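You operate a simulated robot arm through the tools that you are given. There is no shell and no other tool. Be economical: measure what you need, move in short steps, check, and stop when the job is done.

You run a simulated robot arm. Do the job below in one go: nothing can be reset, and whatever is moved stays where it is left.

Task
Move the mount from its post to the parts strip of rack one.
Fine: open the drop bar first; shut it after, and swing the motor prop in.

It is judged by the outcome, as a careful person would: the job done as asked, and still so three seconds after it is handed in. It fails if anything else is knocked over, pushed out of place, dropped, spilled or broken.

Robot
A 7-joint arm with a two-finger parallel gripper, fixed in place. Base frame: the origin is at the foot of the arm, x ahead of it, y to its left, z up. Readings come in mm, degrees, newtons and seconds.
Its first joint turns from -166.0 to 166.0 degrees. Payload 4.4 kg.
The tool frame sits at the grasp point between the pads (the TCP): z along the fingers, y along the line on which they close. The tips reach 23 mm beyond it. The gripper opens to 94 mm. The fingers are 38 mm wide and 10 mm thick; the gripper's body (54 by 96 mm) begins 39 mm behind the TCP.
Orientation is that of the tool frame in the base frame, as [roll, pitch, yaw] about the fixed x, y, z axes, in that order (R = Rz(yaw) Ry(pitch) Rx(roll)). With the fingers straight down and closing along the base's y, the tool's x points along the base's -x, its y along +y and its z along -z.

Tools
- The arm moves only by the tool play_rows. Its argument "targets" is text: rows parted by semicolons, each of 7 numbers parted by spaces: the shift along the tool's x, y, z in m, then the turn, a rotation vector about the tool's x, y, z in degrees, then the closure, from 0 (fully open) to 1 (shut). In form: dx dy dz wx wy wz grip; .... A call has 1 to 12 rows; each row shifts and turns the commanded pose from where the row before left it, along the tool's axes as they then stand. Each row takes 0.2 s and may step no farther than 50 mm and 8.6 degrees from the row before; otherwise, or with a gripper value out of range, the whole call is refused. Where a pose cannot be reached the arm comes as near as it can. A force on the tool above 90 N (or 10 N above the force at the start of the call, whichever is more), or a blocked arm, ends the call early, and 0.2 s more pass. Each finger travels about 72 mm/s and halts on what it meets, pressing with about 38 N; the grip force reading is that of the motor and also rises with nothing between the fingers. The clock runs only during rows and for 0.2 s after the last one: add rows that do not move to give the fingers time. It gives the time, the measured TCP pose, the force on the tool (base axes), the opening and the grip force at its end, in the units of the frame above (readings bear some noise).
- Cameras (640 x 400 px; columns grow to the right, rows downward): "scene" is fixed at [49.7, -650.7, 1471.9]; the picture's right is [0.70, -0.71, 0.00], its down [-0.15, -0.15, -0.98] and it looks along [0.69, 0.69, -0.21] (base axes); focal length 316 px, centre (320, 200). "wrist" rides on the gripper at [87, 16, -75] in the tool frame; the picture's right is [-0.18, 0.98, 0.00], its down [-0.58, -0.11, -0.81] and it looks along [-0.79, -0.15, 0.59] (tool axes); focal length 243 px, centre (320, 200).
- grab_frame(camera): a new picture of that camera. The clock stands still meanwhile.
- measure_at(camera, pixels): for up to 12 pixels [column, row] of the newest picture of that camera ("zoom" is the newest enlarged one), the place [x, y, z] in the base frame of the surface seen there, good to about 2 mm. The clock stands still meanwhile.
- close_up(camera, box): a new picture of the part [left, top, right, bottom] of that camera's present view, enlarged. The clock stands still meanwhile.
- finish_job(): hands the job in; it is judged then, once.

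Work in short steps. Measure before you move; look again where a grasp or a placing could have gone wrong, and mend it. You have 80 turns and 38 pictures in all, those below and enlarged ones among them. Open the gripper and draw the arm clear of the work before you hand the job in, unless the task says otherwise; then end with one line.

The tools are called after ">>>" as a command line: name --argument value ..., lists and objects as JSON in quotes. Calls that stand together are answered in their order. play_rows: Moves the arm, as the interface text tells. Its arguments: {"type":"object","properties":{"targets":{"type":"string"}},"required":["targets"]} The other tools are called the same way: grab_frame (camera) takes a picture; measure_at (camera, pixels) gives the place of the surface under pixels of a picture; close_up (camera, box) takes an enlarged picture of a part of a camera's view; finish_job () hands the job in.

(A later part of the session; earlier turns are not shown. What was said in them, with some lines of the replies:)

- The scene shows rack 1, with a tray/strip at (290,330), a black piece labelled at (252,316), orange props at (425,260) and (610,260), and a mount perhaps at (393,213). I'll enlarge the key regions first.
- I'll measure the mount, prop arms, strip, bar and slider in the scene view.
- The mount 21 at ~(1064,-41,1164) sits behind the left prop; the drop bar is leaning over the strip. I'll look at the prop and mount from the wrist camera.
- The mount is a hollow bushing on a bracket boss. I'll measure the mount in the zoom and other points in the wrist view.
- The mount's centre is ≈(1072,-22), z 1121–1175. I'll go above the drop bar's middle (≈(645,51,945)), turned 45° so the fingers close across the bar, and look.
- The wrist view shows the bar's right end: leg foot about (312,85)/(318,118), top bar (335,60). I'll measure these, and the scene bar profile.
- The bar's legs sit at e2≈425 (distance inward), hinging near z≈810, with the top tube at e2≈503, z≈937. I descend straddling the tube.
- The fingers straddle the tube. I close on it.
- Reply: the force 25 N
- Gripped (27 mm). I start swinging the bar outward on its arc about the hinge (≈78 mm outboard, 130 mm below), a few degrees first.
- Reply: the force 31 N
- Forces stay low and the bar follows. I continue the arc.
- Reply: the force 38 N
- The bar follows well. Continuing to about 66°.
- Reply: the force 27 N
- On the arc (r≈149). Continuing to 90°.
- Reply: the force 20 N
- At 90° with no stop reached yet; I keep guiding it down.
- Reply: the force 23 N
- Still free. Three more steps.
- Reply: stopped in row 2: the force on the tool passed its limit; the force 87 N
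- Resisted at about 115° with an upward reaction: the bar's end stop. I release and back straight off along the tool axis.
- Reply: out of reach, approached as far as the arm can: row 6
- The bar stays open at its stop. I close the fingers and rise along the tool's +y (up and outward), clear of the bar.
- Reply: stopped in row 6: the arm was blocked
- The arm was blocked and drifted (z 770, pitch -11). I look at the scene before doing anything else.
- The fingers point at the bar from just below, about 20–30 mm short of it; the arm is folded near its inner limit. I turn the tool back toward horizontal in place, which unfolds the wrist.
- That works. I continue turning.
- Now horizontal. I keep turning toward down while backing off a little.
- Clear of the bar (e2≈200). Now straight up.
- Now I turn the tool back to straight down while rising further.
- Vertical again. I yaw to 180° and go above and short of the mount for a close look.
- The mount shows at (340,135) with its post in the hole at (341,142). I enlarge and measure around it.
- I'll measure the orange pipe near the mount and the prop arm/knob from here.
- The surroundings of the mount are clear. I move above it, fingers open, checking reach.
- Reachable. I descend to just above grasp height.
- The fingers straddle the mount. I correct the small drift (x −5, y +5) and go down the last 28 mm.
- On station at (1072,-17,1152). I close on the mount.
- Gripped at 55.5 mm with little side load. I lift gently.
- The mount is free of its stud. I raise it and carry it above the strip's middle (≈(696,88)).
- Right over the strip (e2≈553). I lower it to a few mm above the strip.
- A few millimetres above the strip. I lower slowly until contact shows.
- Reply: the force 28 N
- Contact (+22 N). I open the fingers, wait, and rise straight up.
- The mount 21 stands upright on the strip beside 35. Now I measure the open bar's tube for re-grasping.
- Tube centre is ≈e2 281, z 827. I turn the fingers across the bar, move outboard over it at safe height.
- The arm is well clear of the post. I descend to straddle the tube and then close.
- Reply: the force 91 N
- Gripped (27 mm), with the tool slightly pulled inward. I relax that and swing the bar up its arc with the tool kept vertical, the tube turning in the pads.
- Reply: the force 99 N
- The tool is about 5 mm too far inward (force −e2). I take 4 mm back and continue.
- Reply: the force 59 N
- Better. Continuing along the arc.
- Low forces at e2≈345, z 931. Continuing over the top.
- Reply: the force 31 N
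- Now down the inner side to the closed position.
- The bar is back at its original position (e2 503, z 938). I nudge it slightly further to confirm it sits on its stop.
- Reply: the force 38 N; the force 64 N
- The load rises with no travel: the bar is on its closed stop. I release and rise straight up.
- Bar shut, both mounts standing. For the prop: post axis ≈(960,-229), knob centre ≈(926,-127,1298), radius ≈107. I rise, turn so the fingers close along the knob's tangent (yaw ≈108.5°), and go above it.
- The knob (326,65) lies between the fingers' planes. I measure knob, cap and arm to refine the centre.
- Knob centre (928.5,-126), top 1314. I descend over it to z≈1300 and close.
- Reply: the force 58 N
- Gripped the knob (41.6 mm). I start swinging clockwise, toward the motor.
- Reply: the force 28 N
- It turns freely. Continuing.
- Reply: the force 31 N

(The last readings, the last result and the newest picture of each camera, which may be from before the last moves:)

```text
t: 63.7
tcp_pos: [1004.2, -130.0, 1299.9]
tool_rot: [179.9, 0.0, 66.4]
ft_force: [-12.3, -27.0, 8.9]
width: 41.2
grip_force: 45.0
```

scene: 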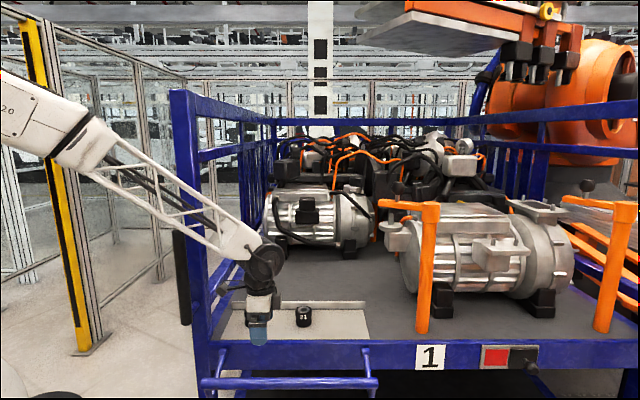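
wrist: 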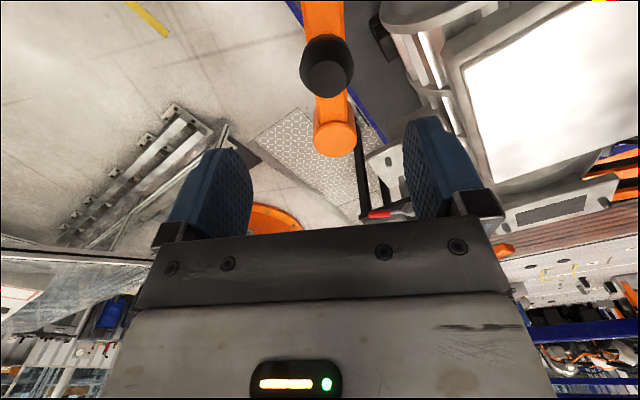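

42° so far. Continuing, watching for the stop.

>>> play_rows --targets "-0.0012 0.0113 0 0 0 6 1; -0.0006 0.0113 0 0 0 6 1; -0.0006 0.0113 0 0 0 6 1; -0.0006 0.0113 0 0 0 6 1; 0 0 0 0 0 0 1"

>>> close_up --camera "scene" --box '[360, 120, 640, 310]'

```text
t: 64.9
tcp_pos: [1041.8, -157.5, 1300.0]
tool_rot: [-180.0, -0.1, 42.5]
ft_force: [-20.1, -17.4, 12.3]
width: 41.4
grip_force: 44.5
```

```text
2.11 times, centred on (500, 215) of scene
```

zoom: 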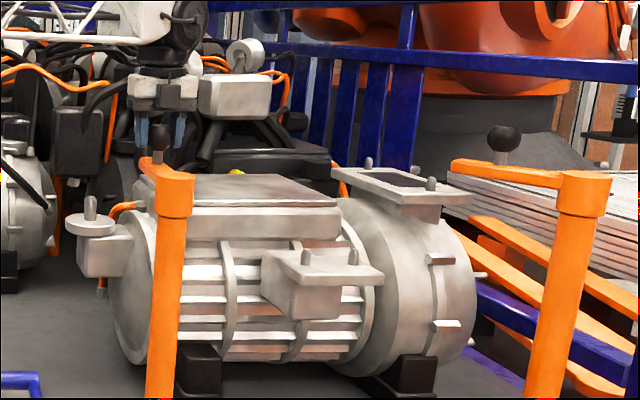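

The arm now points straight inward with no stop yet; I continue in the same direction toward its stop over the motor.

>>> play_rows --targets "-0.0010 0.0113 0 0 0 6 1; -0.0006 0.0113 0 0 0 6 1; -0.0006 0.0113 0 0 0 6 1; -0.0006 0.0113 0 0 0 6 1; 0 0 0 0 0 0 1"

```text
t: 66.1
tcp_pos: [1064.2, -195.1, 1300.0]
tool_rot: [179.9, -0.1, 18.5]
ft_force: [-4.8, -3.3, 14.7]
width: 41.3
grip_force: 45.4
```

90° swung, arm now angled over the motor, mirroring the other prop. I probe for a stop with small further steps.

>>> play_rows --targets "-0.0003 0.0075 0 0 0 4 1; -0.0003 0.0075 0 0 0 4 1; 0 0 0 0 0 0 1"

```text
t: 66.7
tcp_pos: [1066.5, -201.2, 1300.0]
tool_rot: [-179.7, 0.2, 11.3]
ft_force: [-22.6, 28.0, -0.4]
width: 41.2
grip_force: 44.8
stopped in row 3: the force on the tool passed its limit (the readings are from after the stop); the commanded pose is now the measured one
```

The stop is reached at about 95°. I release and rise clear.

>>> play_rows --targets "0 0 0 0 0 0 0.7; 0 0 0 0 0 0 0.3; 0 0 0 0 0 0 0.1; 0 0 0 0 0 0 0.1; 0 0 -0.03 0 0 0 0.1; 0 0 -0.045 0 0 0 0.1; 0 0 -0.045 0 0 0 0.1; 0 0 -0.045 0 0 0 0.1; 0 0 0 0 0 0 0.1"

>>> grab_frame --camera "scene"

```text
t: 68.7
tcp_pos: [1068.9, -201.8, 1464.1]
tool_rot: [-179.7, 0.3, 11.2]
ft_force: [0.9, 0.0, -0.7]
width: 84.6
grip_force: 0.1
```

```text
6 pictures are left
```

scene: 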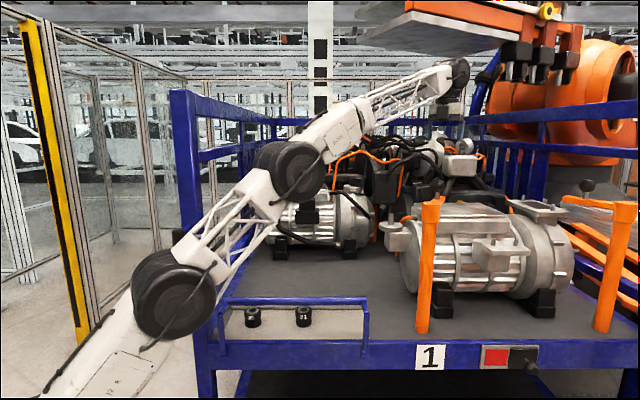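

The prop is in, bar shut, both mounts upright. I unwind the wrist yaw while rising, then draw back.

>>> play_rows --targets "0 0 -0.01 0 0 -8 0.1; 0 0 -0.01 0 0 -8 0.1; 0 0 -0.01 0 0 -8 0.1; 0 0 -0.01 0 0 -8 0.1; 0 0 -0.01 0 0 -8 0.1; 0 0 -0.01 0 0 -8 0.1; 0 0 -0.01 0 0 -8 0.1; 0 0 -0.01 0 0 -8 0.1; 0 0 -0.01 0 0 -8 0.1; 0 0 -0.01 0 0 -8 0.1; 0 0 -0.01 0 0 -8 0.1; 0 0 0 0 0 0 0.1"

```text
t: 71.3
tcp_pos: [1028.9, -195.6, 1530.7]
tool_rot: [-179.8, -0.3, 95.2]
ft_force: [0.0, -0.3, -0.6]
width: 84.7
grip_force: 0.1
out of reach, approached as far as the arm can: row 3, 4, 5, 6, 7, 9, 10
```

Now I draw back toward the start area.

>>> play_rows --targets "0.012 -0.042 0 0 0 0 0.1; 0.012 -0.042 0 0 0 0 0.1; 0.012 -0.042 0 0 0 0 0.1; 0.012 -0.042 0 0 0 0 0.1; 0.012 -0.042 0 0 0 0 0.1; 0.012 -0.042 0 0 0 0 0.1; 0.012 -0.042 0 0 0 0 0.1; 0.012 -0.042 0 0 0 0 0.1; 0.012 -0.042 0 0 0 0 0; 0 0 0 0 0 0 0"

>>> grab_frame --camera "scene"

>>> measure_at --camera "scene" --pixels '[[295, 299], [330, 297], [364, 299], [304, 318], [222, 320], [252, 317], [366, 320]]'

>>> close_up --camera "scene" --box '[360, 160, 640, 340]'

```text
t: 73.5
tcp_pos: [639.9, -124.8, 1530.9]
tool_rot: [-179.8, -0.4, 95.2]
ft_force: [0.5, 0.4, 0.4]
width: 93.8
grip_force: 0.0
```

```text
5 pictures are left
```

scene: 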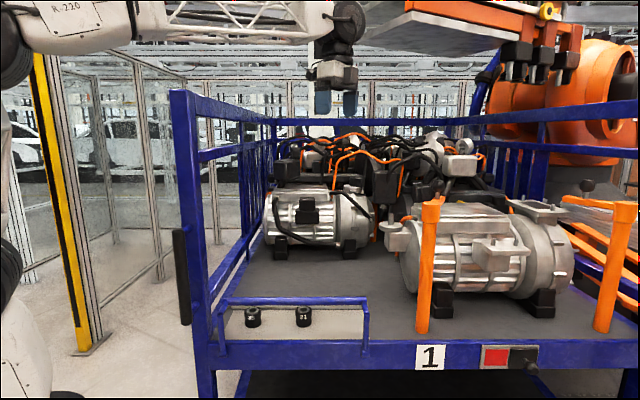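

```text
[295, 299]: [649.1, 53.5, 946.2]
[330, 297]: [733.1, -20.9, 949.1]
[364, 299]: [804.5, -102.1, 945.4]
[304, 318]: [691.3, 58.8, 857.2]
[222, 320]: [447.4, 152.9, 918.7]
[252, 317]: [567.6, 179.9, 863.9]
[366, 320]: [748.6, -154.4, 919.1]
```

```text
2.22 times, centred on (500, 250) of scene
```

zoom: 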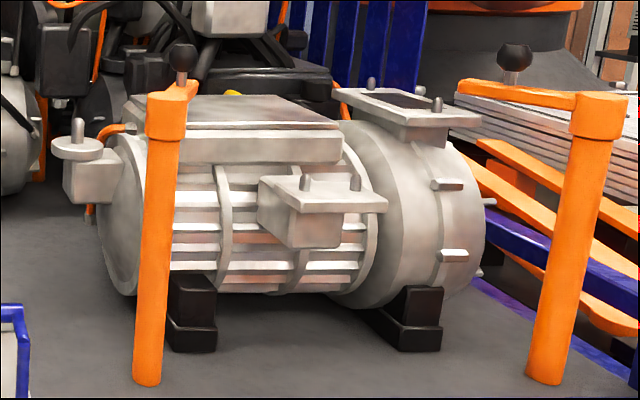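

The bar reads the same as at the start (shut). Mount 21 stands on the strip, 35 hasn't moved, and the prop is in at its stop. The arm is clear with the gripper open, so I hand the job in.

>>> finish_job

```text
The job is handed in.
```

The job is handed in: mount 21 stands on rack one's parts strip, the drop bar is shut again, and the motor prop by the mount's post is swung in to its stop over the motor.
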